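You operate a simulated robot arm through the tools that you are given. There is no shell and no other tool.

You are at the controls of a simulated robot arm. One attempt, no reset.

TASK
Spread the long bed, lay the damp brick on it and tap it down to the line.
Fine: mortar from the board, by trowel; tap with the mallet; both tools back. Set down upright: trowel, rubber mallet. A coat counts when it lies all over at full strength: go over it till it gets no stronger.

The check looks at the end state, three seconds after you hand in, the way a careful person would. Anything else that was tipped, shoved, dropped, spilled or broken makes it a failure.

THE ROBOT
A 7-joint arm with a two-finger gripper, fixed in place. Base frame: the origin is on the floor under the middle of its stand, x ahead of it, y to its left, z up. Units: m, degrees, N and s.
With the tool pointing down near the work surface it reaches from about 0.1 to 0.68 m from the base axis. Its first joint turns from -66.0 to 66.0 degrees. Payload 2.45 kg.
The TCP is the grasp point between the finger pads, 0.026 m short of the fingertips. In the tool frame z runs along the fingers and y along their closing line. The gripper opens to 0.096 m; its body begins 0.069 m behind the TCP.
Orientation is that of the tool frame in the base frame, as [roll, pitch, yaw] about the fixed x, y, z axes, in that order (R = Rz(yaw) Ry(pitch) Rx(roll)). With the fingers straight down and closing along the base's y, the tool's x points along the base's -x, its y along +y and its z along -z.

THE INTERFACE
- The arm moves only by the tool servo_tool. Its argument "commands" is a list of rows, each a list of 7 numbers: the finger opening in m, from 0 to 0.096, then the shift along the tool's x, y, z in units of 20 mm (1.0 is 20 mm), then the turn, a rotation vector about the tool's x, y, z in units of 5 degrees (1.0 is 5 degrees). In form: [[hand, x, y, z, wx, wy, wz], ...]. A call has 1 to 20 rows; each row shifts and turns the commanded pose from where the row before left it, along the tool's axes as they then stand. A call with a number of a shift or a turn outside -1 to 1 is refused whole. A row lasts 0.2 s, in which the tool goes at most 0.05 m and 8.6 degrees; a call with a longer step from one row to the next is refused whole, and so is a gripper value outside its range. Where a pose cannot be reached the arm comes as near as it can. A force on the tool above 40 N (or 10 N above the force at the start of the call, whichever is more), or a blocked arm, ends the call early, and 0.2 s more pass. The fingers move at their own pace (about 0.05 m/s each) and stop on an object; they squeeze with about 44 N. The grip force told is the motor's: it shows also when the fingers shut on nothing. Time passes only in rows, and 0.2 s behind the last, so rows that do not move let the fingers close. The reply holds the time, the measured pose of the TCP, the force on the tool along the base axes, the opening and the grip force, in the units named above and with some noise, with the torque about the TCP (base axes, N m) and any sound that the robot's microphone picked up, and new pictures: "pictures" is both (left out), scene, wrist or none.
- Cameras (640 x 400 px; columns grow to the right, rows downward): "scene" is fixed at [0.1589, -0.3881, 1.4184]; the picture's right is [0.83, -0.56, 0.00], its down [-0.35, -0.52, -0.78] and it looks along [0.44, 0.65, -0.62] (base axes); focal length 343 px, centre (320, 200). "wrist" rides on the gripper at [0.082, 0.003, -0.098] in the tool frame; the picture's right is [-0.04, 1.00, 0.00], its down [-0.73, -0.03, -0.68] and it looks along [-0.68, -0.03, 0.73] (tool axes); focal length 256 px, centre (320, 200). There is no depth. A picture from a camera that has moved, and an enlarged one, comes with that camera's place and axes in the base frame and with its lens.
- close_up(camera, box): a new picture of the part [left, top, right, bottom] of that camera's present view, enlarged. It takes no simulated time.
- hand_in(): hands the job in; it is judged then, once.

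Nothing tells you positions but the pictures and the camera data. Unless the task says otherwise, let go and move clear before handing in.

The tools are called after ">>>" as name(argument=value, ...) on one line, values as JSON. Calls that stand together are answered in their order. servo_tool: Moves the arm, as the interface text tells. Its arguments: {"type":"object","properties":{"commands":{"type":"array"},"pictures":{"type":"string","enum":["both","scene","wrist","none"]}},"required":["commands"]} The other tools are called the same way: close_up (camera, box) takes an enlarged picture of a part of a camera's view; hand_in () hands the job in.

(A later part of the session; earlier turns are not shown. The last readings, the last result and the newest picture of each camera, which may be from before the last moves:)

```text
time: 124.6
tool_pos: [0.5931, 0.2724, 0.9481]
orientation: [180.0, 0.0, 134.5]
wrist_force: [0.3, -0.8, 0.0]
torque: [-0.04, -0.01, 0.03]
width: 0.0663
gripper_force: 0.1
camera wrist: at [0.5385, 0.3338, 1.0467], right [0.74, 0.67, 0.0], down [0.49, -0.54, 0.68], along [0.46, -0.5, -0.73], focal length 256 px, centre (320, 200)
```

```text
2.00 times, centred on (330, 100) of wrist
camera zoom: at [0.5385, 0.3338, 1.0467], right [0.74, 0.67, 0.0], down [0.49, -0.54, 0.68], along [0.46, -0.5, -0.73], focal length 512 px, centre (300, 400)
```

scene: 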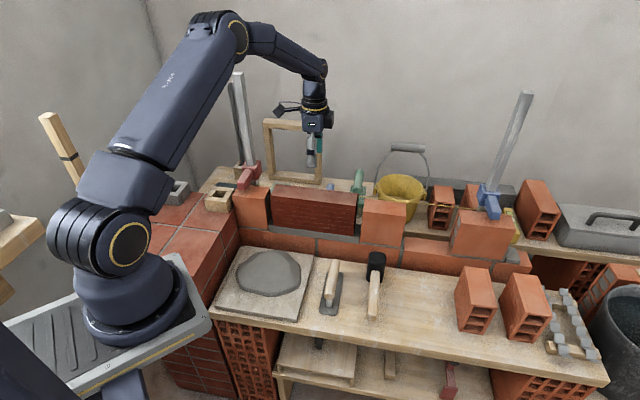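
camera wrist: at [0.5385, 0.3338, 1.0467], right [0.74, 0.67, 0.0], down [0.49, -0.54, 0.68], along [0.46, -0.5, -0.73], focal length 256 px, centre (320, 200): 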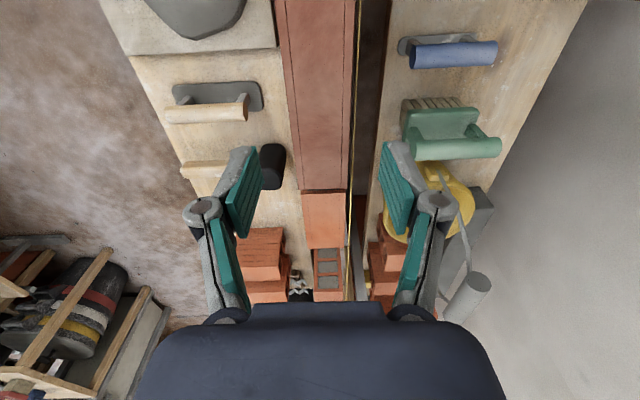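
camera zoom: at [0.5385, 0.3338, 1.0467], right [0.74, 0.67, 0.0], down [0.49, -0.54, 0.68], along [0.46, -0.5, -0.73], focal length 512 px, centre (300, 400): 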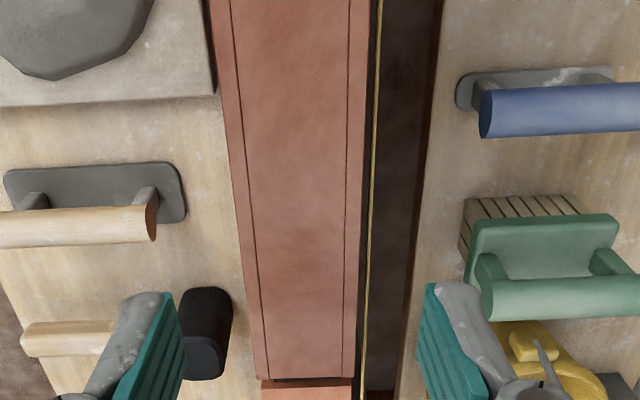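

The brick is laid and stands about 15 mm above its neighbours. Now the mallet: I turn the tool back to yaw −135° and go above its handle.

>>> servo_tool(commands=[[0.066, 0, 0, 0, 0, 0, -1], [0.066, 0, 0, 0, 0, 0, -1], [0.066, 0, 0, 0, 0, 0, -1], [0.066, 0, 0, 0, 0, 0, -1], [0.066, 0, 0, 0, 0, 0, -1], [0.066, 0, 0, 0, 0, 0, -1], [0.066, 0, 0, 0, 0, 0, -1], [0.066, 0, 0, 0, 0, 0, -1], [0.066, 0, 0, 0, 0, 0, -1], [0.066, 0, 0, 0, 0, 0, -1], [0.066, 0, 0, 0, 0, 0, -1], [0.066, 0, 0, 0, 0, 0, -1], [0.066, 0, 0, 0, 0, 0, -1], [0.066, 0, 0, 0, 0, 0, -1], [0.066, 0, 0, 0, 0, 0, -1], [0.066, 0, 0, 0, 0, 0, -1], [0.066, 0, 0, 0, 0, 0, -1], [0.066, 0, 0, 0, 0, 0, -1], [0.066, 0, 0, 0, 0, 0, -0.1], [0.066, 0, 0, 0, 0, 0, 0]], pictures="none")

>>> servo_tool(commands=[[0.07, 0.95, -0.95, 0, 0, 0, 0], [0.07, 0.95, -0.95, 0, 0, 0, 0], [0.07, 0.95, -0.95, 0, 0, 0, 0], [0.07, 0.95, -0.95, 0, 0, 0, 0], [0.07, 0.95, -0.95, 0, 0, 0, 0], [0.07, 0.95, -0.95, 0, 0, 0, 0], [0.07, 0.95, -0.95, 0, 0, 0, 0], [0.07, 0.95, -0.95, 0, 0, 0, 0], [0.07, 0.95, -0.95, 0, 0, 0, 0], [0.07, 0.95, -0.95, 0, 0, 0, 0], [0.07, 0, 0, 0.9, 0, 0, 0], [0.07, 0, 0, 0.9, 0, 0, 0], [0.07, 0, 0, 0.9, 0, 0, 0], [0.07, 0, 0, 0.9, 0, 0, 0], [0.07, 0, 0, 0.9, 0, 0, 0], [0.07, 0, 0, 0, 0, 0, 0]])

>>> close_up(camera="wrist", box=[200, 0, 440, 200])

```text
time: 128.8
tool_pos: [0.595, 0.2718, 0.9491]
orientation: [-180.0, 0.0, -134.9]
wrist_force: [0.5, -0.7, 0.1]
torque: [-0.01, -0.01, 0.01]
width: 0.0661
gripper_force: 0.0
```

```text
time: 132.2
tool_pos: [0.5942, 0.0024, 0.8595]
orientation: [180.0, -0.1, -134.8]
wrist_force: [1.1, 0.5, 0.4]
torque: [0.03, 0.0, -0.01]
width: 0.0698
gripper_force: 0.1
camera wrist: at [0.5339, -0.052, 0.9579], right [-0.68, 0.73, 0.0], down [0.54, 0.5, 0.68], along [0.5, 0.46, -0.73], focal length 256 px, centre (320, 200)
```

scene: 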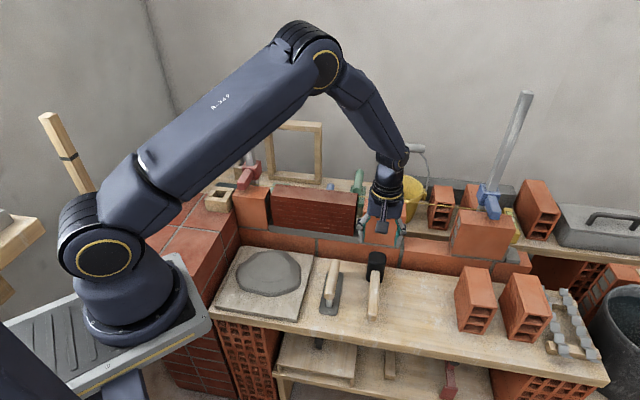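
wrist: 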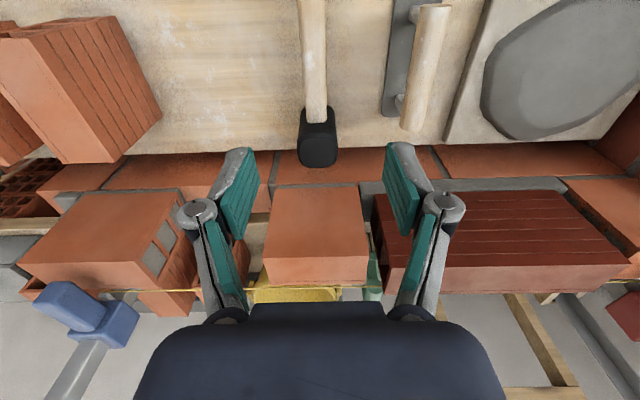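

```text
2.00 times, centred on (320, 100) of wrist
camera zoom: at [0.5339, -0.052, 0.9579], right [-0.68, 0.73, 0.0], down [0.54, 0.5, 0.68], along [0.5, 0.46, -0.73], focal length 512 px, centre (320, 400)
```

zoom: 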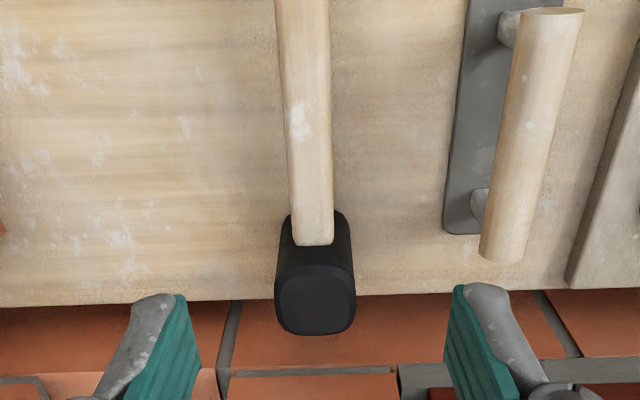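

Mallet handle axis is at u≈0.423; I'll take it at n≈0.45, near the head. Descending to just above it first.

>>> servo_tool(commands=[[0.07, -0.7, -0.115, 0.4, 0, 0, 0], [0.07, -0.7, -0.115, 0.8, 0, 0, 0], [0.07, 0, 0, 1, 0, 0, 0], [0.07, 0, 0, 1, 0, 0, 0], [0.07, 0, 0, 1, 0, 0, 0], [0.07, 0, 0, 1, 0, 0, 0], [0.07, 0, 0, 1, 0, 0, 0], [0.07, 0, 0, 1, 0, 0, 0], [0.07, 0, 0, 0, 0, 0, 0]])

>>> close_up(camera="wrist", box=[200, 40, 440, 240])

>>> close_up(camera="scene", box=[320, 220, 430, 330])

```text
time: 134.2
tool_pos: [0.6173, 0.0209, 0.7137]
orientation: [179.9, 0.0, -134.8]
wrist_force: [0.6, -0.1, 0.5]
torque: [0.02, 0.01, -0.01]
width: 0.07
gripper_force: 0.0
camera wrist: at [0.5565, -0.0337, 0.8124], right [-0.68, 0.73, 0.0], down [0.54, 0.5, 0.68], along [0.5, 0.46, -0.73], focal length 256 px, centre (320, 200)
```

scene: 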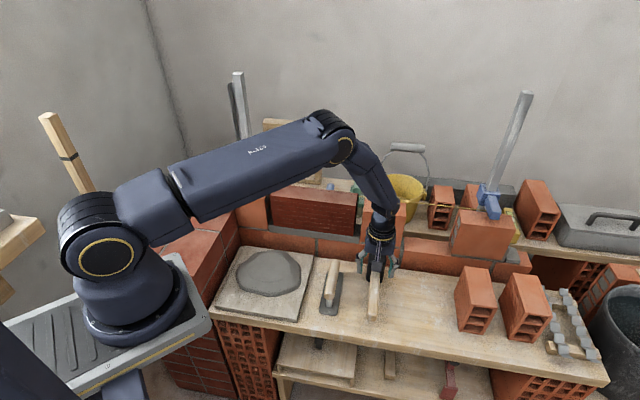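
wrist: 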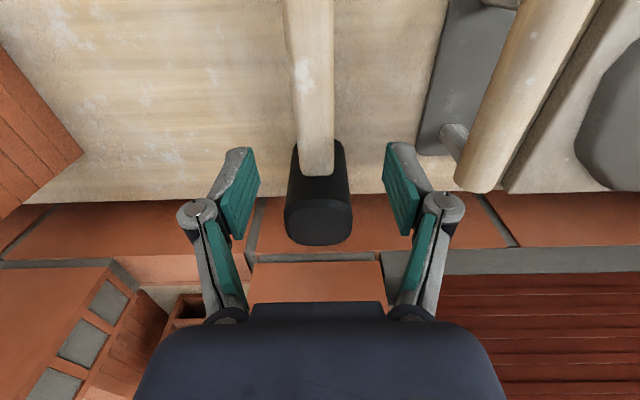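

```text
2.00 times, centred on (320, 140) of wrist
camera zoom: at [0.5565, -0.0337, 0.8124], right [-0.68, 0.73, 0.0], down [0.54, 0.5, 0.68], along [0.5, 0.46, -0.73], focal length 512 px, centre (320, 320)
```

zoom: 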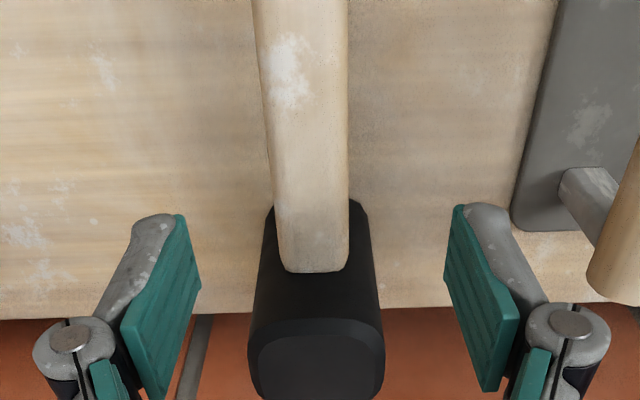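

```text
3.64 times, centred on (375, 275) of scene
camera zoom: at [0.1589, -0.3881, 1.4184], right [0.83, -0.56, 0.0], down [-0.35, -0.52, -0.78], along [0.44, 0.65, -0.62], focal length 1248 px, centre (120, -73)
```

zoom: 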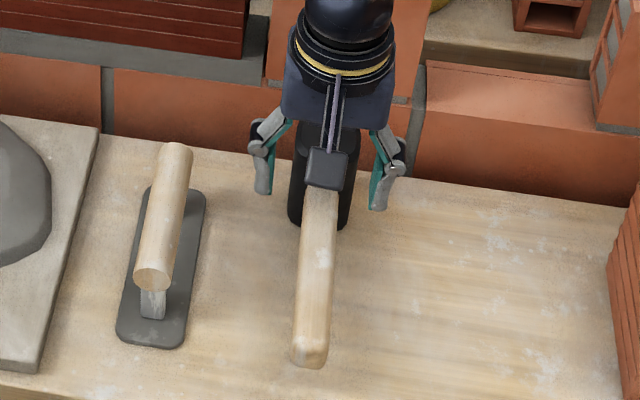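

>>> servo_tool(commands=[[0.07, 0, -0.065, 0.8, 0, 0, 0], [0.07, 0, 0, 0.8, 0, 0, 0], [0.07, 0, 0, 0.8, 0, 0, 0], [0.07, 0, 0, 0.73, 0, 0, 0], [0.07, 0, 0, 0, 0, 0, 0]], pictures="wrist")

>>> close_up(camera="wrist", box=[200, 60, 440, 260])

>>> close_up(camera="scene", box=[320, 220, 430, 330])

```text
time: 135.4
tool_pos: [0.6184, 0.0171, 0.6516]
orientation: [-180.0, 0.0, -135.0]
wrist_force: [0.1, 0.0, -0.1]
torque: [0.0, 0.02, -0.01]
width: 0.0697
gripper_force: 0.1
camera wrist: at [0.558, -0.037, 0.7499], right [-0.68, 0.73, 0.0], down [0.54, 0.5, 0.68], along [0.5, 0.46, -0.73], focal length 256 px, centre (320, 200)
```

wrist: 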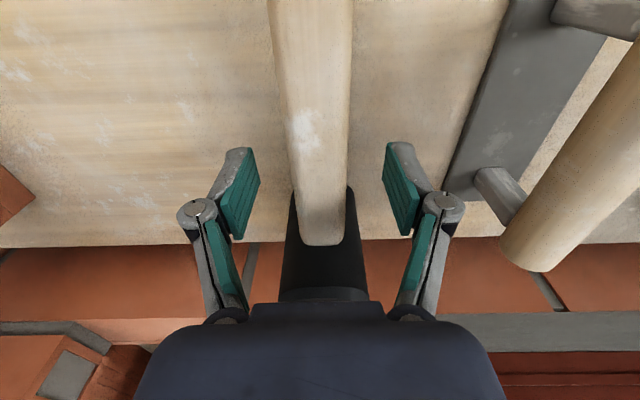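

```text
2.00 times, centred on (320, 160) of wrist
camera zoom: at [0.558, -0.037, 0.7499], right [-0.68, 0.73, 0.0], down [0.54, 0.5, 0.68], along [0.5, 0.46, -0.73], focal length 512 px, centre (320, 280)
```

zoom: 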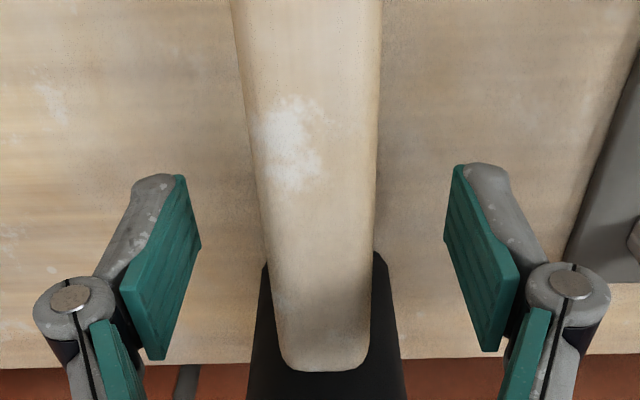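

```text
3.64 times, centred on (375, 275) of scene
camera zoom: at [0.1589, -0.3881, 1.4184], right [0.83, -0.56, 0.0], down [-0.35, -0.52, -0.78], along [0.44, 0.65, -0.62], focal length 1248 px, centre (120, -73)
```

zoom: 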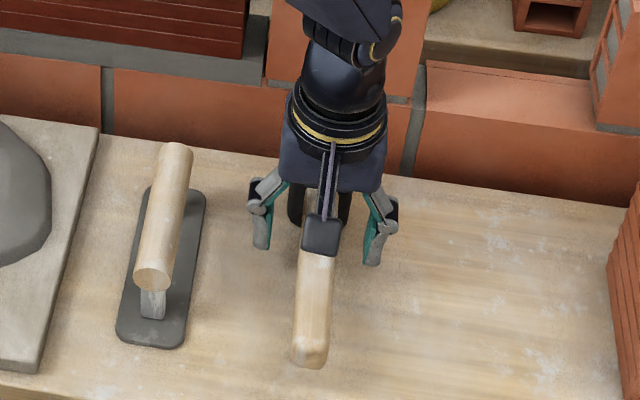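

Well centred. Closing on the mallet handle.

>>> servo_tool(commands=[[0.04, 0, 0, 0, 0, 0, 0], [0.02, 0, 0, 0, 0, 0, 0], [0.0, 0, 0, 0, 0, 0, 0], [0.0, 0, 0, 0, 0, 0, 0], [0.0, 0, 0, 0, 0, 0, 0], [0.0, 0, 0, 0, 0, 0, 0]], pictures="none")

>>> servo_tool(commands=[[0.0, 0, 0, -0.3, 0, 0, 0], [0.0, 0, 0, -0.7, 0, 0, 0], [0.0, 0, 0, -1, 0, 0, 0], [0.0, 0, 0, -1, 0, 0, 0], [0.0, 0, 0, -1, 0, 0, 0], [0.0, 0, 0, 0, 0, 0, 0]])

>>> close_up(camera="scene", box=[320, 200, 430, 310])

```text
time: 136.8
tool_pos: [0.6188, 0.0169, 0.6506]
orientation: [-179.9, -0.1, -135.0]
wrist_force: [0.5, -0.2, 0.1]
torque: [0.02, -0.03, 0.0]
width: 0.0252
gripper_force: 44.0
```

```text
time: 138.2
tool_pos: [0.6194, 0.0163, 0.7308]
orientation: [-180.0, -0.1, -135.0]
wrist_force: [0.1, 0.0, -3.0]
torque: [-0.14, 0.14, -0.01]
width: 0.0251
gripper_force: 43.4
camera wrist: at [0.5582, -0.0373, 0.8301], right [-0.68, 0.73, 0.0], down [0.54, 0.5, 0.68], along [0.5, 0.46, -0.73], focal length 256 px, centre (320, 200)
```

scene: 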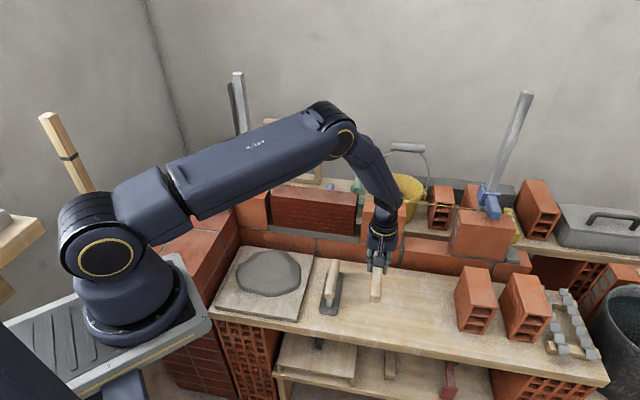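
wrist: 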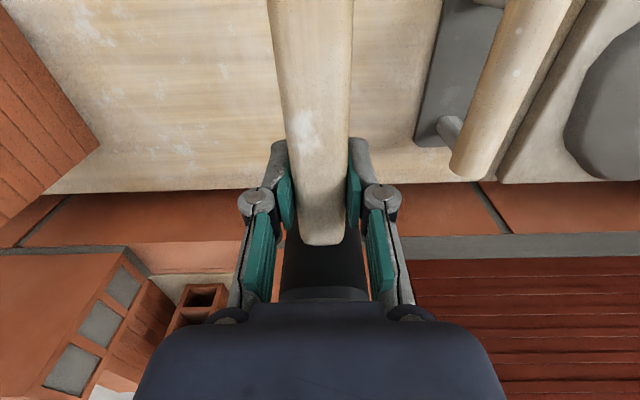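

```text
3.64 times, centred on (375, 255) of scene
camera zoom: at [0.159, -0.3881, 1.4184], right [0.83, -0.56, 0.0], down [-0.35, -0.52, -0.78], along [0.44, 0.65, -0.62], focal length 1248 px, centre (120, 0)
```

zoom: 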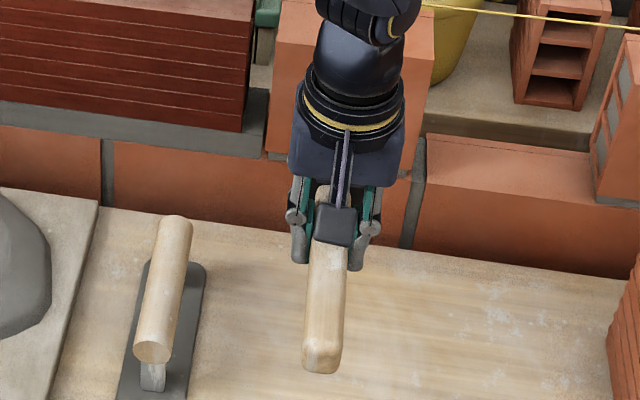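

Mallet in hand (3 N). I raise it above wall height and bring its head over the brick's centre.

>>> servo_tool(commands=[[0.0, 0, 0, -1, 0, 0, 0], [0.0, 0, 0, -1, 0, 0, 0], [0.0, 0, 0, -1, 0, 0, 0], [0.0, 0, 0, -1, 0, 0, 0], [0.0, 0, 0, -1, 0, 0, 0], [0.0, 0, 0, -1, 0, 0, 0], [0.0, 0, 0, -1, 0, 0, 0], [0.0, 0, 0, -1, 0, 0, 0], [0.0, 0, 0, -1, 0, 0, 0], [0.0, 0, 0, -1, 0, 0, 0], [0.0, 0, 0, 0, 0, 0, 0]], pictures="none")

>>> servo_tool(commands=[[0.0, -0.56, 0.98, 0, 0, 0, 0], [0.0, -0.56, 0.98, 0, 0, 0, 0], [0.0, -0.56, 0.98, 0, 0, 0, 0], [0.0, -0.56, 0.98, 0, 0, 0, 0], [0.0, -0.56, 0.98, 0, 0, 0, 0], [0.0, -0.56, 0.98, 0, 0, 0, 0], [0.0, -0.56, 0.98, 0, 0, 0, 0], [0.0, -0.56, 0.98, 0, 0, 0, 0], [0.0, -0.56, 0.98, 0, 0, 0, 0], [0.0, -0.56, 0.98, 0, 0, 0, 0], [0.0, 0, 0, 0, 0, 0, 0]])

>>> close_up(camera="scene", box=[220, 130, 400, 260])

>>> close_up(camera="wrist", box=[100, 60, 540, 320])

```text
time: 140.6
tool_pos: [0.6196, 0.0169, 0.9332]
orientation: [-180.0, -0.1, -134.9]
wrist_force: [0.8, 0.2, -2.1]
torque: [-0.16, 0.14, -0.02]
width: 0.0254
gripper_force: 44.0
```

```text
time: 143.0
tool_pos: [0.5581, 0.2357, 0.9325]
orientation: [-180.0, 0.0, -134.9]
wrist_force: [-0.2, -0.7, -3.3]
torque: [-0.1, 0.13, -0.01]
width: 0.0252
gripper_force: 43.9
camera wrist: at [0.4984, 0.1807, 1.031], right [-0.68, 0.73, 0.0], down [0.54, 0.5, 0.68], along [0.5, 0.46, -0.73], focal length 256 px, centre (320, 200)
```

scene: 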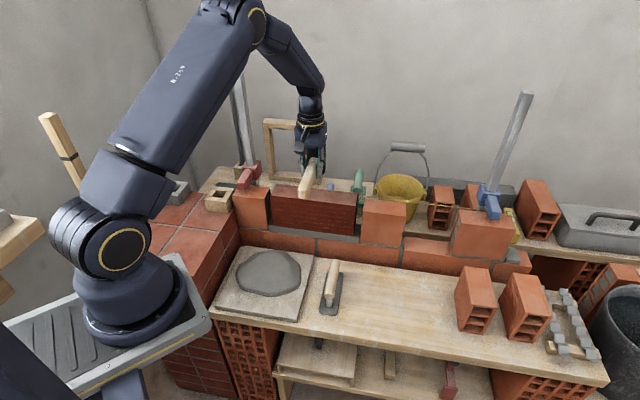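
wrist: 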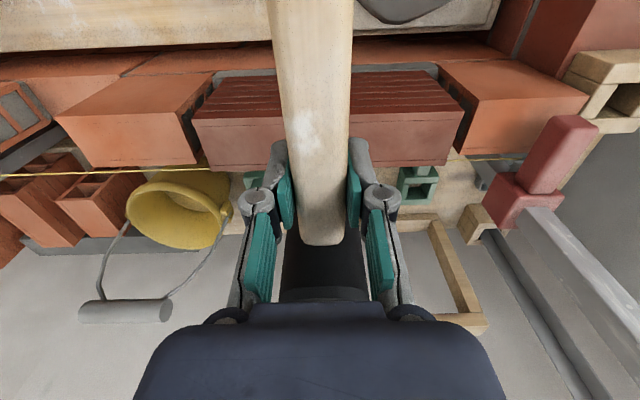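

```text
3.08 times, centred on (310, 195) of scene
camera zoom: at [0.159, -0.3881, 1.4184], right [0.83, -0.56, 0.0], down [-0.35, -0.52, -0.78], along [0.44, 0.65, -0.62], focal length 1056 px, centre (351, 215)
```

zoom: 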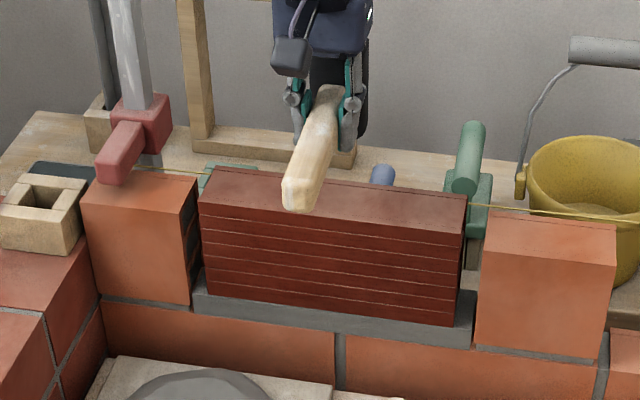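

```text
1.45 times, centred on (320, 190) of wrist
camera zoom: at [0.4984, 0.1807, 1.031], right [-0.68, 0.73, 0.0], down [0.54, 0.5, 0.68], along [0.5, 0.46, -0.73], focal length 372 px, centre (320, 214)
```

zoom: 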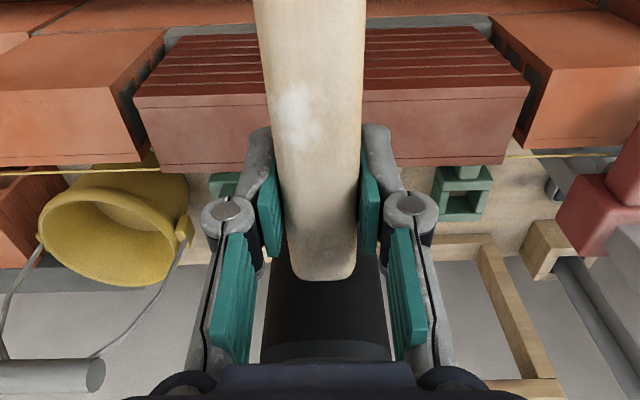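

Mallet head is over the middle of the brick. I'll approach to just above its top, then tap.

>>> servo_tool(commands=[[0.0, 0, 0.15, 0.7, 0, 0, 0], [0.0, 0, 0, 0.7, 0, 0, 0], [0.0, 0, 0, 0.7, 0, 0, 0], [0.0, 0, 0, 0.5, 0, 0, 0], [0.0, 0, 0, 0, 0, 0, 0]], pictures="none")

>>> close_up(camera="scene", box=[250, 150, 370, 240])

>>> close_up(camera="wrist", box=[100, 60, 540, 320])

```text
time: 144.2
tool_pos: [0.5577, 0.2376, 0.8797]
orientation: [180.0, 0.0, -135.0]
wrist_force: [-0.2, -0.5, -3.1]
torque: [-0.15, 0.15, 0.03]
width: 0.0251
gripper_force: 43.5
```

```text
4.44 times, centred on (310, 195) of scene
camera zoom: at [0.159, -0.3881, 1.4184], right [0.83, -0.56, 0.0], down [-0.35, -0.52, -0.78], along [0.44, 0.65, -0.62], focal length 1525 px, centre (364, 222)
```

zoom: 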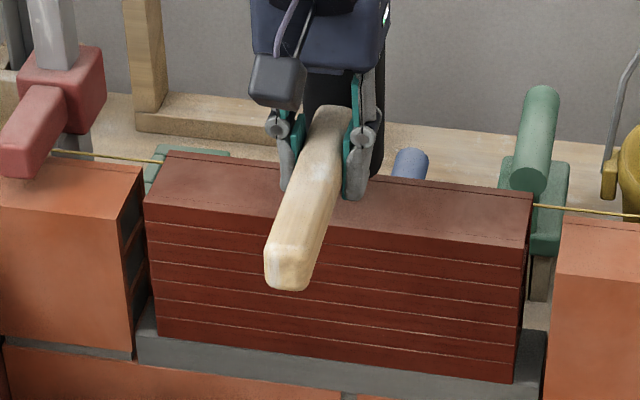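

```text
1.45 times, centred on (320, 190) of wrist
camera zoom: at [0.4969, 0.1831, 0.9787], right [-0.68, 0.73, 0.0], down [0.54, 0.5, 0.68], along [0.5, 0.46, -0.73], focal length 372 px, centre (320, 214)
```

zoom: 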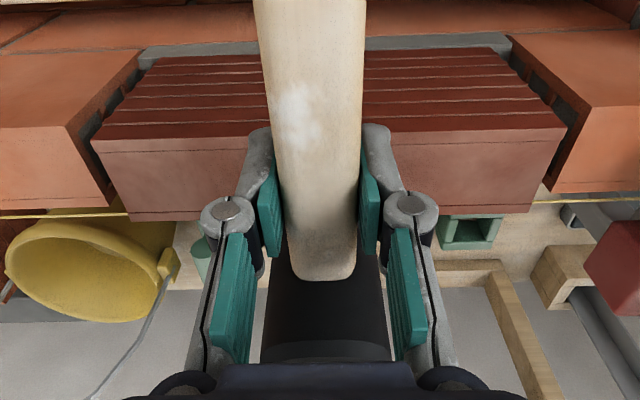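

>>> servo_tool(commands=[[0.0, 0, 0, 0.4, 0, 0, 0], [0.0, 0, 0, 0.2, 0, 0, 0], [0.0, 0, 0, 0, 0, 0, 0]], pictures="none")

```text
time: 145.0
tool_pos: [0.5576, 0.2376, 0.868]
orientation: [-180.0, 0.0, -135.0]
wrist_force: [-0.5, 0.1, -3.9]
torque: [-0.15, 0.12, -0.03]
width: 0.025
gripper_force: 43.5
```

>>> servo_tool(commands=[[0.0, 0, 0, 0.2, 0, 0, 0], [0.0, 0, 0, 0.2, 0, 0, 0], [0.0, 0, 0, 0, 0, 0, 0]], pictures="none")

>>> close_up(camera="scene", box=[250, 150, 370, 240])

```text
time: 145.8
tool_pos: [0.5556, 0.2375, 0.8592]
orientation: [180.0, 0.0, -135.1]
wrist_force: [-0.6, -0.6, -2.3]
torque: [-0.09, 0.08, -0.02]
width: 0.0251
gripper_force: 44.2
```

```text
4.44 times, centred on (310, 195) of scene
camera zoom: at [0.159, -0.3881, 1.4184], right [0.83, -0.56, 0.0], down [-0.35, -0.52, -0.78], along [0.44, 0.65, -0.62], focal length 1525 px, centre (364, 222)
```

zoom: 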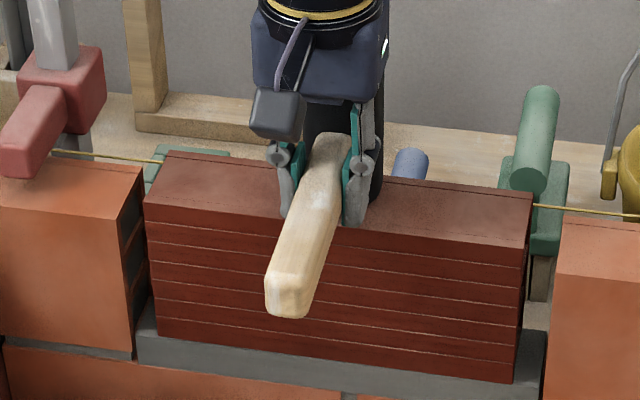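

>>> servo_tool(commands=[[0.0, 0, 0, 0.15, 0, 0, 0], [0.0, 0, 0, 0, 0, 0, 0]], pictures="none")

>>> close_up(camera="scene", box=[250, 150, 370, 240])

```text
time: 146.4
tool_pos: [0.5563, 0.2391, 0.8575]
orientation: [-180.0, 0.0, -135.0]
wrist_force: [-0.3, -0.6, -3.8]
torque: [-0.12, 0.14, -0.02]
width: 0.0251
gripper_force: 44.4
```

```text
4.44 times, centred on (310, 195) of scene
camera zoom: at [0.159, -0.3881, 1.4184], right [0.83, -0.56, 0.0], down [-0.35, -0.52, -0.78], along [0.44, 0.65, -0.62], focal length 1525 px, centre (364, 222)
```

zoom: 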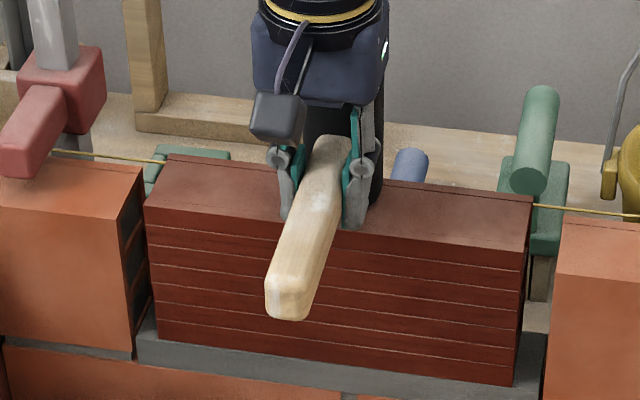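

The brick sank about 3 mm at that light touch. I'll keep tapping in small steps and watch its top against the neighbours and line.

>>> servo_tool(commands=[[0.0, 0, 0, 0.15, 0, 0, 0], [0.0, 0, 0, 0, 0, 0, 0]], pictures="none")

>>> close_up(camera="scene", box=[250, 150, 370, 240])

```text
time: 147.0
tool_pos: [0.5569, 0.238, 0.8547]
orientation: [-179.9, 0.0, -135.0]
wrist_force: [-0.3, 0.5, -4.3]
torque: [-0.14, 0.15, -0.01]
width: 0.0253
gripper_force: 43.7
```

```text
4.44 times, centred on (310, 195) of scene
camera zoom: at [0.159, -0.3881, 1.4184], right [0.83, -0.56, 0.0], down [-0.35, -0.52, -0.78], along [0.44, 0.65, -0.62], focal length 1525 px, centre (364, 222)
```

zoom: 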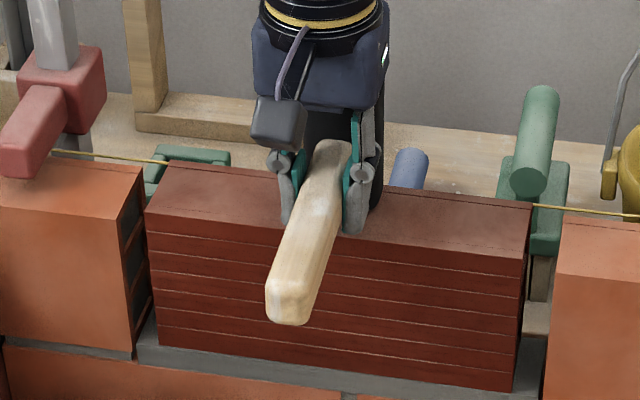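

Down another ~4 mm; roughly 7 mm remain. Smaller steps now.

>>> servo_tool(commands=[[0.0, 0, 0, 0.08, 0, 0, 0], [0.0, 0, 0, 0, 0, 0, 0]], pictures="none")

>>> close_up(camera="scene", box=[250, 150, 370, 240])

```text
time: 147.6
tool_pos: [0.5571, 0.2381, 0.8527]
orientation: [179.9, 0.0, -134.9]
wrist_force: [-0.4, 0.1, -3.4]
torque: [-0.13, 0.13, -0.01]
width: 0.0252
gripper_force: 43.7
```

```text
4.44 times, centred on (310, 195) of scene
camera zoom: at [0.159, -0.3881, 1.4184], right [0.83, -0.56, 0.0], down [-0.35, -0.52, -0.78], along [0.44, 0.65, -0.62], focal length 1525 px, centre (364, 222)
```

zoom: 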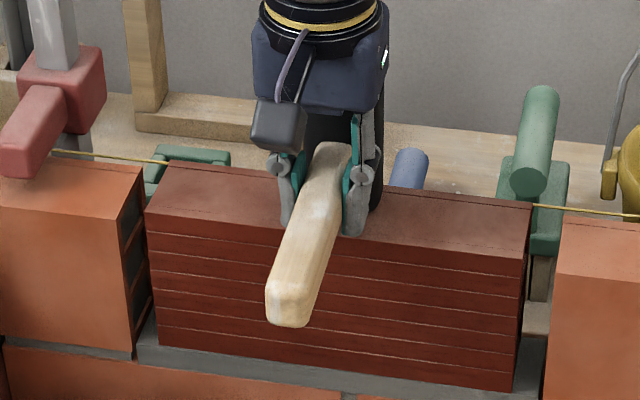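

>>> servo_tool(commands=[[0.0, 0, 0, 0.08, 0, 0, 0], [0.0, 0, 0, 0, 0, 0, 0]], pictures="none")

>>> close_up(camera="scene", box=[250, 150, 370, 240])

```text
time: 148.2
tool_pos: [0.5568, 0.2384, 0.8497]
orientation: [180.0, 0.0, -135.0]
wrist_force: [0.3, 0.8, -3.0]
torque: [-0.13, 0.13, 0.04]
width: 0.0254
gripper_force: 44.2
```

```text
4.44 times, centred on (310, 195) of scene
camera zoom: at [0.159, -0.3881, 1.4184], right [0.83, -0.56, 0.0], down [-0.35, -0.52, -0.78], along [0.44, 0.65, -0.62], focal length 1525 px, centre (364, 222)
```

zoom: 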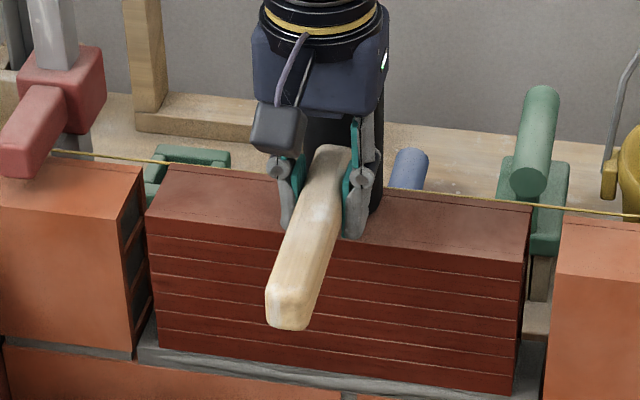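

Another drop. I now compare heights closely at both ends.

>>> close_up(camera="scene", box=[255, 175, 303, 205])

>>> close_up(camera="scene", box=[340, 185, 388, 215])

>>> close_up(camera="wrist", box=[40, 60, 240, 220])

>>> close_up(camera="wrist", box=[400, 60, 620, 220])

```text
13.33 times, centred on (279, 190) of scene
camera zoom: at [0.159, -0.3881, 1.4184], right [0.83, -0.56, 0.0], down [-0.35, -0.52, -0.78], along [0.44, 0.65, -0.62], focal length 4574 px, centre (867, 333)
```

zoom: 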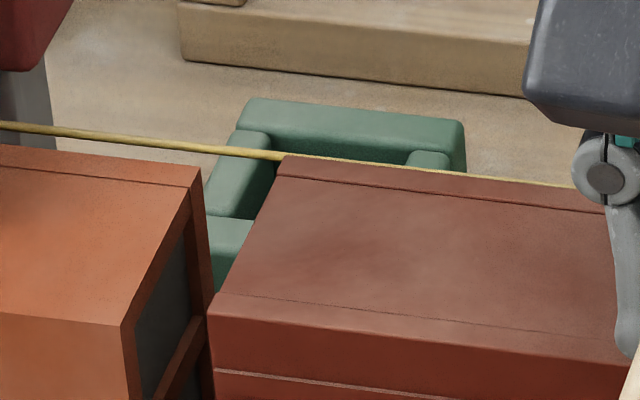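

```text
13.33 times, centred on (364, 200) of scene
camera zoom: at [0.159, -0.3881, 1.4184], right [0.83, -0.56, 0.0], down [-0.35, -0.52, -0.78], along [0.44, 0.65, -0.62], focal length 4574 px, centre (-267, 200)
```

zoom: 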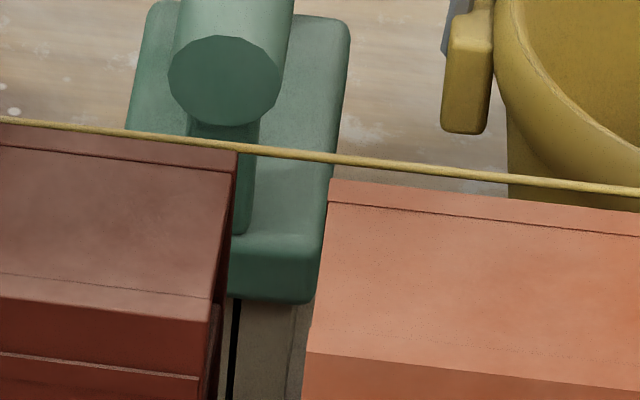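

```text
2.50 times, centred on (140, 140) of wrist
camera zoom: at [0.4962, 0.1831, 0.949], right [-0.68, 0.73, 0.0], down [0.54, 0.5, 0.68], along [0.5, 0.46, -0.73], focal length 640 px, centre (770, 350)
```

zoom: 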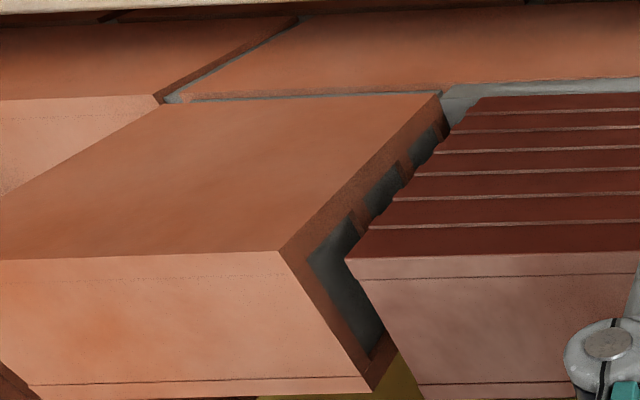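

```text
2.50 times, centred on (510, 140) of wrist
camera zoom: at [0.4962, 0.1831, 0.949], right [-0.68, 0.73, 0.0], down [0.54, 0.5, 0.68], along [0.5, 0.46, -0.73], focal length 640 px, centre (-155, 350)
```

zoom: 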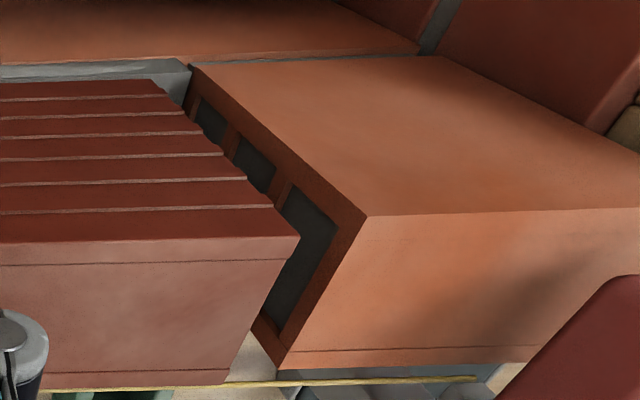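

The left neighbour's distance to the line looks different from the middle one's, so I re-take the earlier identical view to verify nothing has moved.

>>> close_up(camera="scene", box=[225, 170, 305, 240])

>>> close_up(camera="scene", box=[330, 170, 410, 250])

>>> close_up(camera="scene", box=[220, 140, 400, 260])

```text
5.71 times, centred on (265, 205) of scene
camera zoom: at [0.159, -0.3881, 1.4184], right [0.83, -0.56, 0.0], down [-0.35, -0.52, -0.78], along [0.44, 0.65, -0.62], focal length 1960 px, centre (634, 171)
```

zoom: 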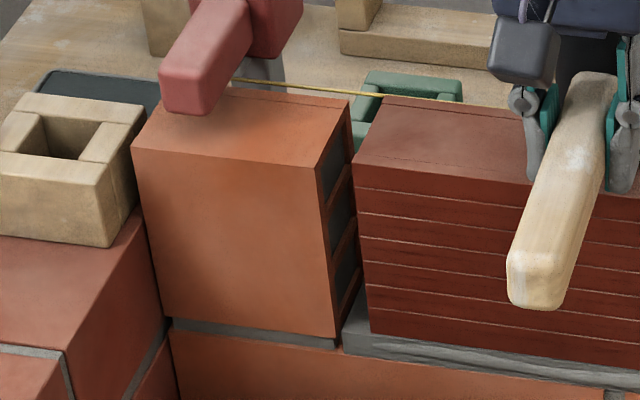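

```text
5.00 times, centred on (370, 210) of scene
camera zoom: at [0.159, -0.3881, 1.4184], right [0.83, -0.56, 0.0], down [-0.35, -0.52, -0.78], along [0.44, 0.65, -0.62], focal length 1715 px, centre (70, 150)
```

zoom: 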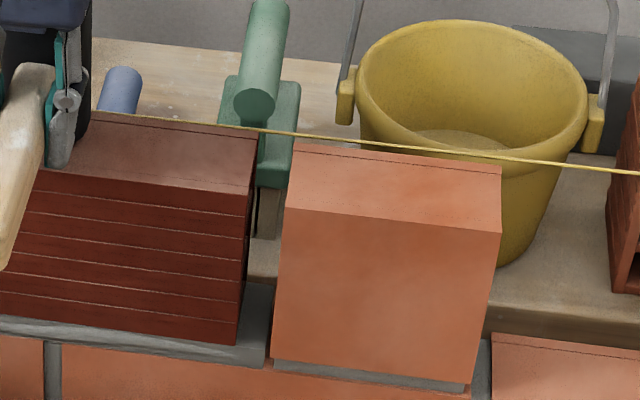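

```text
3.33 times, centred on (310, 200) of scene
camera zoom: at [0.159, -0.3881, 1.4184], right [0.83, -0.56, 0.0], down [-0.35, -0.52, -0.78], along [0.44, 0.65, -0.62], focal length 1144 px, centre (353, 200)
```

zoom: 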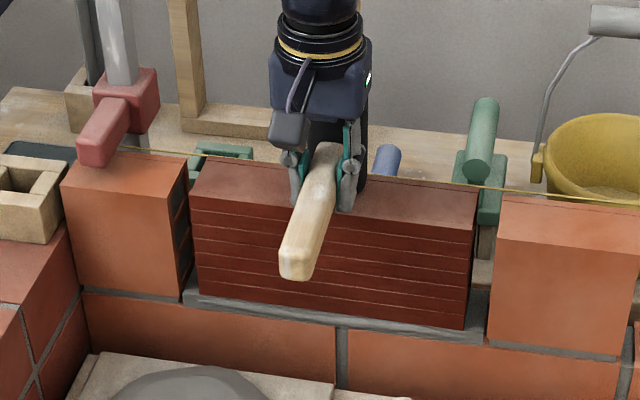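

Nothing else moved. Combining views, the brick top is at about 0.7975 and the neighbours/line at about 0.7935, so roughly 4 mm (one more tap) remain. Proceeding in fine steps.

>>> servo_tool(commands=[[0.0, 0, 0, 0.08, 0, 0, 0], [0.0, 0, 0, 0, 0, 0, 0]], pictures="none")

>>> close_up(camera="scene", box=[250, 150, 370, 240])

```text
time: 148.8
tool_pos: [0.5563, 0.2388, 0.8482]
orientation: [180.0, -0.1, -135.0]
wrist_force: [-0.3, -0.3, -2.6]
torque: [-0.17, 0.15, -0.01]
width: 0.0252
gripper_force: 43.9
```

```text
4.44 times, centred on (310, 195) of scene
camera zoom: at [0.159, -0.3881, 1.4184], right [0.83, -0.56, 0.0], down [-0.35, -0.52, -0.78], along [0.44, 0.65, -0.62], focal length 1525 px, centre (364, 222)
```

zoom: 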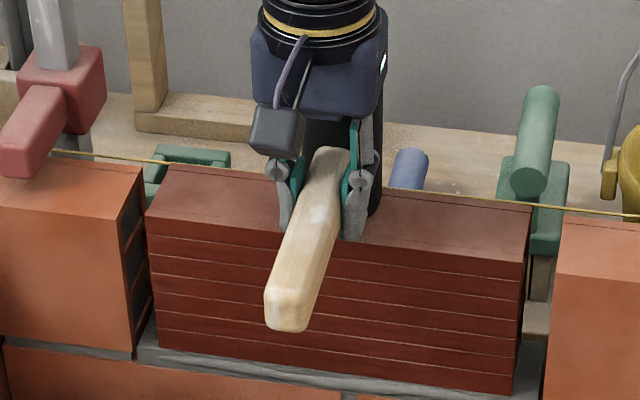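

>>> servo_tool(commands=[[0.0, 0, 0, 0.08, 0, 0, 0], [0.0, 0, 0, 0, 0, 0, 0]], pictures="none")

>>> close_up(camera="scene", box=[250, 150, 370, 240])

>>> close_up(camera="scene", box=[340, 185, 388, 215])

```text
time: 149.4
tool_pos: [0.5561, 0.2373, 0.847]
orientation: [-180.0, 0.0, -135.1]
wrist_force: [0.1, 0.0, -3.9]
torque: [-0.11, 0.15, -0.03]
width: 0.025
gripper_force: 44.4
```

```text
4.44 times, centred on (310, 195) of scene
camera zoom: at [0.159, -0.3881, 1.4184], right [0.83, -0.56, 0.0], down [-0.35, -0.52, -0.78], along [0.44, 0.65, -0.62], focal length 1525 px, centre (364, 222)
```

zoom: 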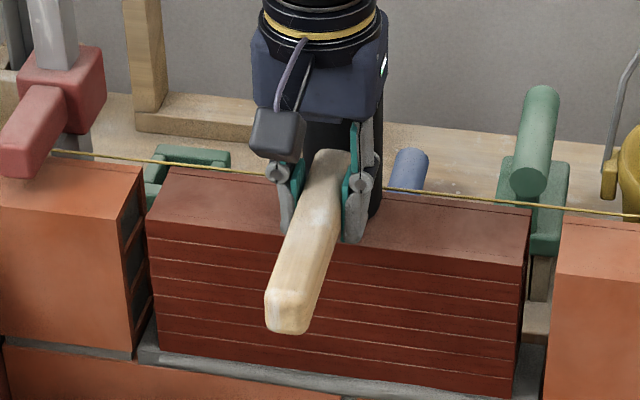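

```text
13.33 times, centred on (364, 200) of scene
camera zoom: at [0.159, -0.3881, 1.4184], right [0.83, -0.56, 0.0], down [-0.35, -0.52, -0.78], along [0.44, 0.65, -0.62], focal length 4574 px, centre (-267, 200)
```

zoom: 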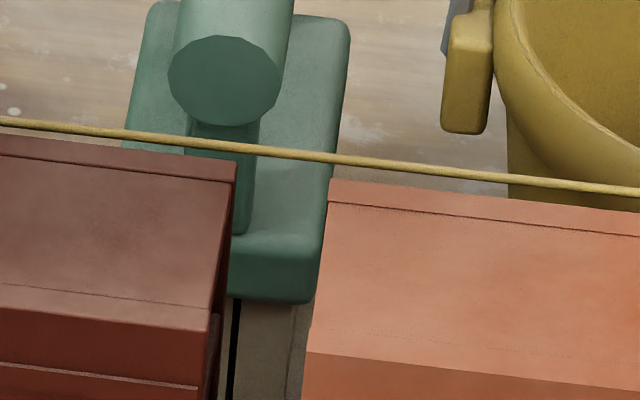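

Fourth tap registered (about 3.4 mm). At the right end it is about 2 mm above the neighbour now; checking the left end and wrist views.

>>> close_up(camera="scene", box=[255, 175, 303, 205])

>>> close_up(camera="wrist", box=[40, 60, 240, 220])

>>> close_up(camera="wrist", box=[400, 60, 620, 220])

```text
13.33 times, centred on (279, 190) of scene
camera zoom: at [0.159, -0.3881, 1.4184], right [0.83, -0.56, 0.0], down [-0.35, -0.52, -0.78], along [0.44, 0.65, -0.62], focal length 4574 px, centre (867, 333)
```

zoom: 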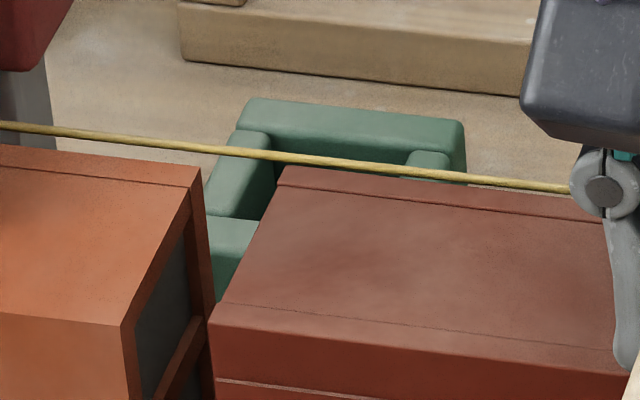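

```text
2.50 times, centred on (140, 140) of wrist
camera zoom: at [0.4958, 0.1834, 0.9458], right [-0.68, 0.73, 0.0], down [0.54, 0.5, 0.68], along [0.5, 0.46, -0.73], focal length 640 px, centre (770, 350)
```

zoom: 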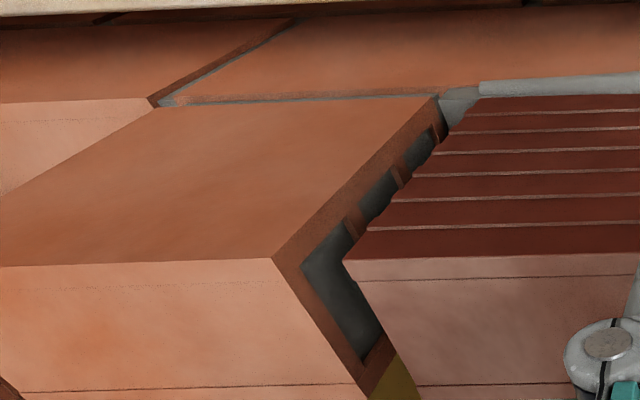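

```text
2.50 times, centred on (510, 140) of wrist
camera zoom: at [0.4958, 0.1834, 0.9458], right [-0.68, 0.73, 0.0], down [0.54, 0.5, 0.68], along [0.5, 0.46, -0.73], focal length 640 px, centre (-155, 350)
```

zoom: 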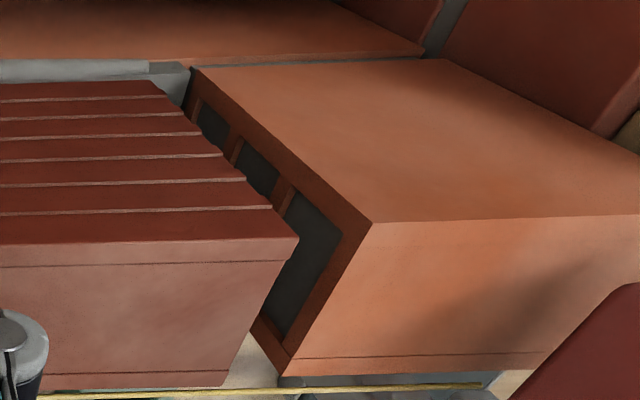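

Close now, but these views mix depth and height. I'll back away with the mallet and take the near-horizontal front view again to judge the height purely.

>>> servo_tool(commands=[[0.0, 0, 0, -1, 0, 0, 0], [0.0, 0, 0, -1, 0, 0, 0], [0.0, 1, 0, 0, 0, 0, 0], [0.0, 1, 0, 0, 0, 0, 0], [0.0, 1, 0, 0, 0, 0, 0], [0.0, 1, 0, 0, 0, 0, 0], [0.0, 1, 0, 0, 0, 0, 0], [0.0, 1, 0, 0, 0, 0, 0], [0.0, 1, 0, 0, 0, 0, 0], [0.0, 1, 0, 0, 0, 0, 0], [0.0, 1, 0, 0, 0, 0, 0]], pictures="none")

>>> servo_tool(commands=[[0.0, 0, 0, 0, 0, -1, 0], [0.0, 0, 0, 0, 0, -1, 0], [0.0, 0, 0, 0, 0, -1, 0], [0.0, 0, 0, 0, 0, -1, 0], [0.0, 0, 0, 0, 0, -1, 0], [0.0, 0, 0, 0, 0, -1, 0], [0.0, 0, 0, 0, 0, -1, 0], [0.0, 0, 0, 0, 0, -1, 0], [0.0, 0, 0, 0, 0, 0, 0]])

>>> close_up(camera="wrist", box=[90, 60, 290, 200])

>>> close_up(camera="wrist", box=[350, 60, 550, 200])

```text
time: 151.8
tool_pos: [0.4308, 0.1092, 0.8886]
orientation: [-180.0, 0.1, -135.0]
wrist_force: [0.0, -0.1, -4.3]
torque: [-0.12, 0.13, 0.02]
width: 0.0251
gripper_force: 43.9
```

```text
time: 153.8
tool_pos: [0.4298, 0.1108, 0.8869]
orientation: [-180.0, 40.1, -135.0]
wrist_force: [-0.2, -0.3, -4.0]
torque: [-0.1, 0.14, -0.02]
width: 0.0251
gripper_force: 44.2
camera wrist: at [0.3376, 0.0246, 0.9106], right [-0.69, 0.73, 0.03], down [0.11, 0.07, 0.99], along [0.72, 0.68, -0.12], focal length 256 px, centre (320, 200)
```

scene: 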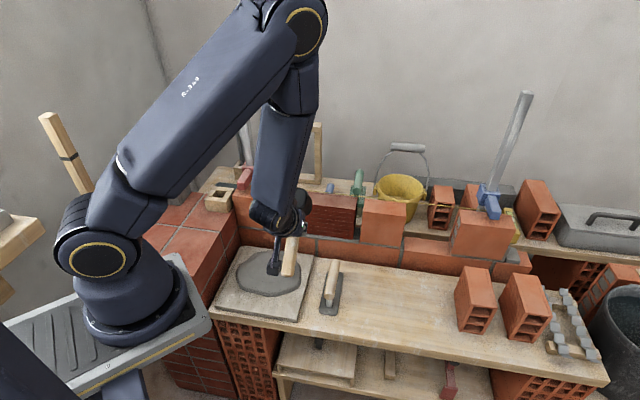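
wrist: 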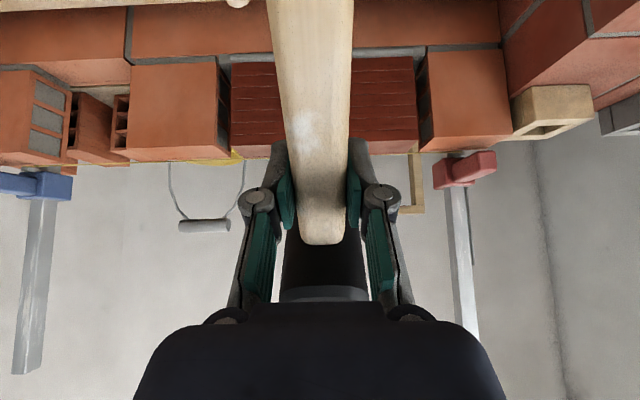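

```text
2.86 times, centred on (190, 130) of wrist
camera zoom: at [0.3376, 0.0246, 0.9106], right [-0.69, 0.73, 0.03], down [0.11, 0.07, 0.99], along [0.72, 0.68, -0.12], focal length 731 px, centre (691, 400)
```

zoom: 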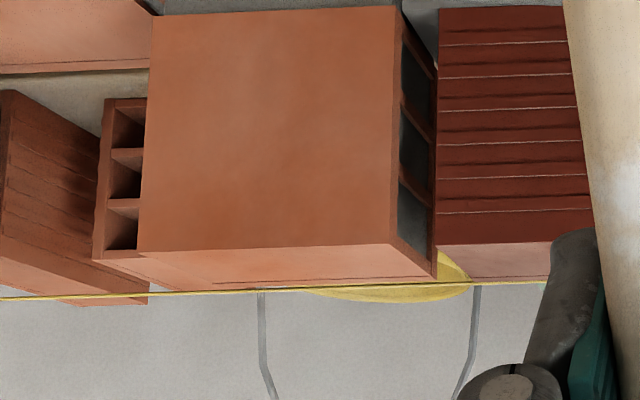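

```text
2.86 times, centred on (450, 130) of wrist
camera zoom: at [0.3376, 0.0246, 0.9106], right [-0.69, 0.73, 0.03], down [0.11, 0.07, 0.99], along [0.72, 0.68, -0.12], focal length 731 px, centre (-51, 400)
```

zoom: 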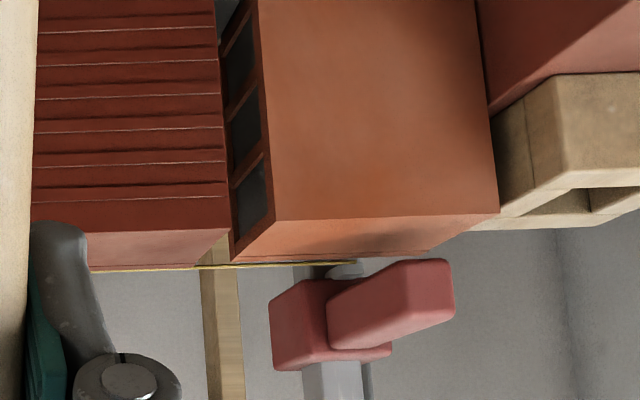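

Very useful. I'll zoom in further on both joints in this near-horizontal view.

>>> close_up(camera="wrist", box=[190, 125, 270, 175])

>>> close_up(camera="wrist", box=[370, 120, 450, 170])

>>> close_up(camera="wrist", box=[120, 130, 200, 180])

```text
8.00 times, centred on (230, 150) of wrist
camera zoom: at [0.3376, 0.0246, 0.9106], right [-0.69, 0.73, 0.03], down [0.11, 0.07, 0.99], along [0.72, 0.68, -0.12], focal length 2048 px, centre (1040, 600)
```

zoom: 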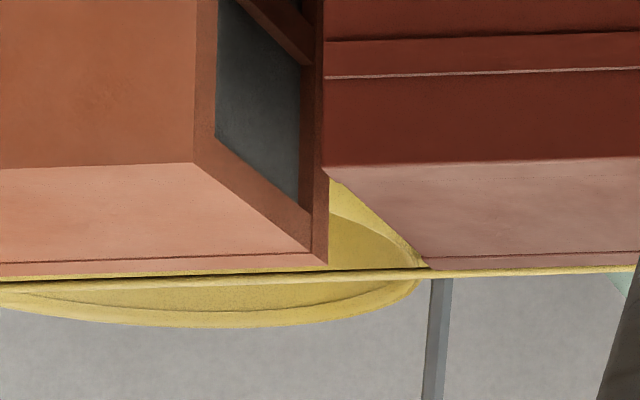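

```text
8.00 times, centred on (410, 145) of wrist
camera zoom: at [0.3376, 0.0246, 0.9106], right [-0.69, 0.73, 0.03], down [0.11, 0.07, 0.99], along [0.72, 0.68, -0.12], focal length 2048 px, centre (-400, 640)
```

zoom: 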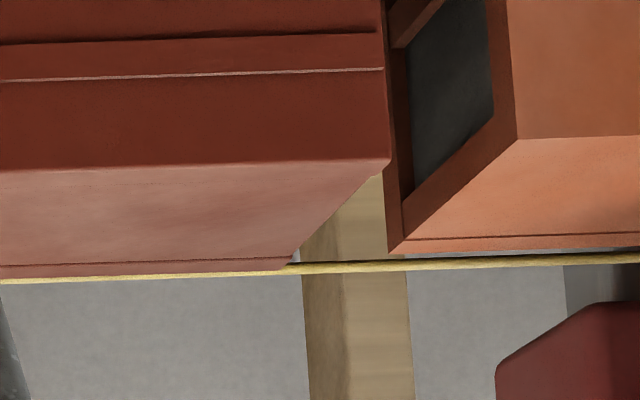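

```text
8.00 times, centred on (160, 155) of wrist
camera zoom: at [0.3376, 0.0246, 0.9106], right [-0.69, 0.73, 0.03], down [0.11, 0.07, 0.99], along [0.72, 0.68, -0.12], focal length 2048 px, centre (1600, 560)
```

zoom: 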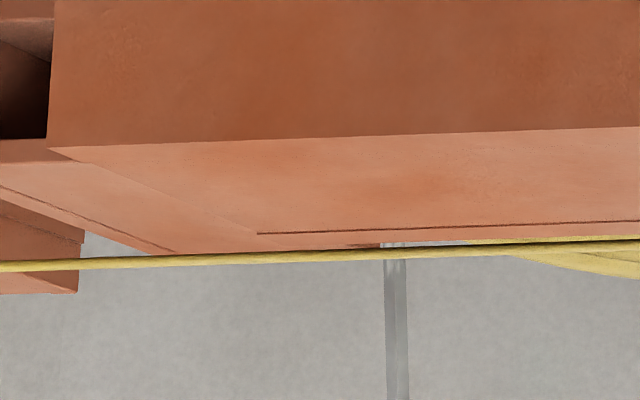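

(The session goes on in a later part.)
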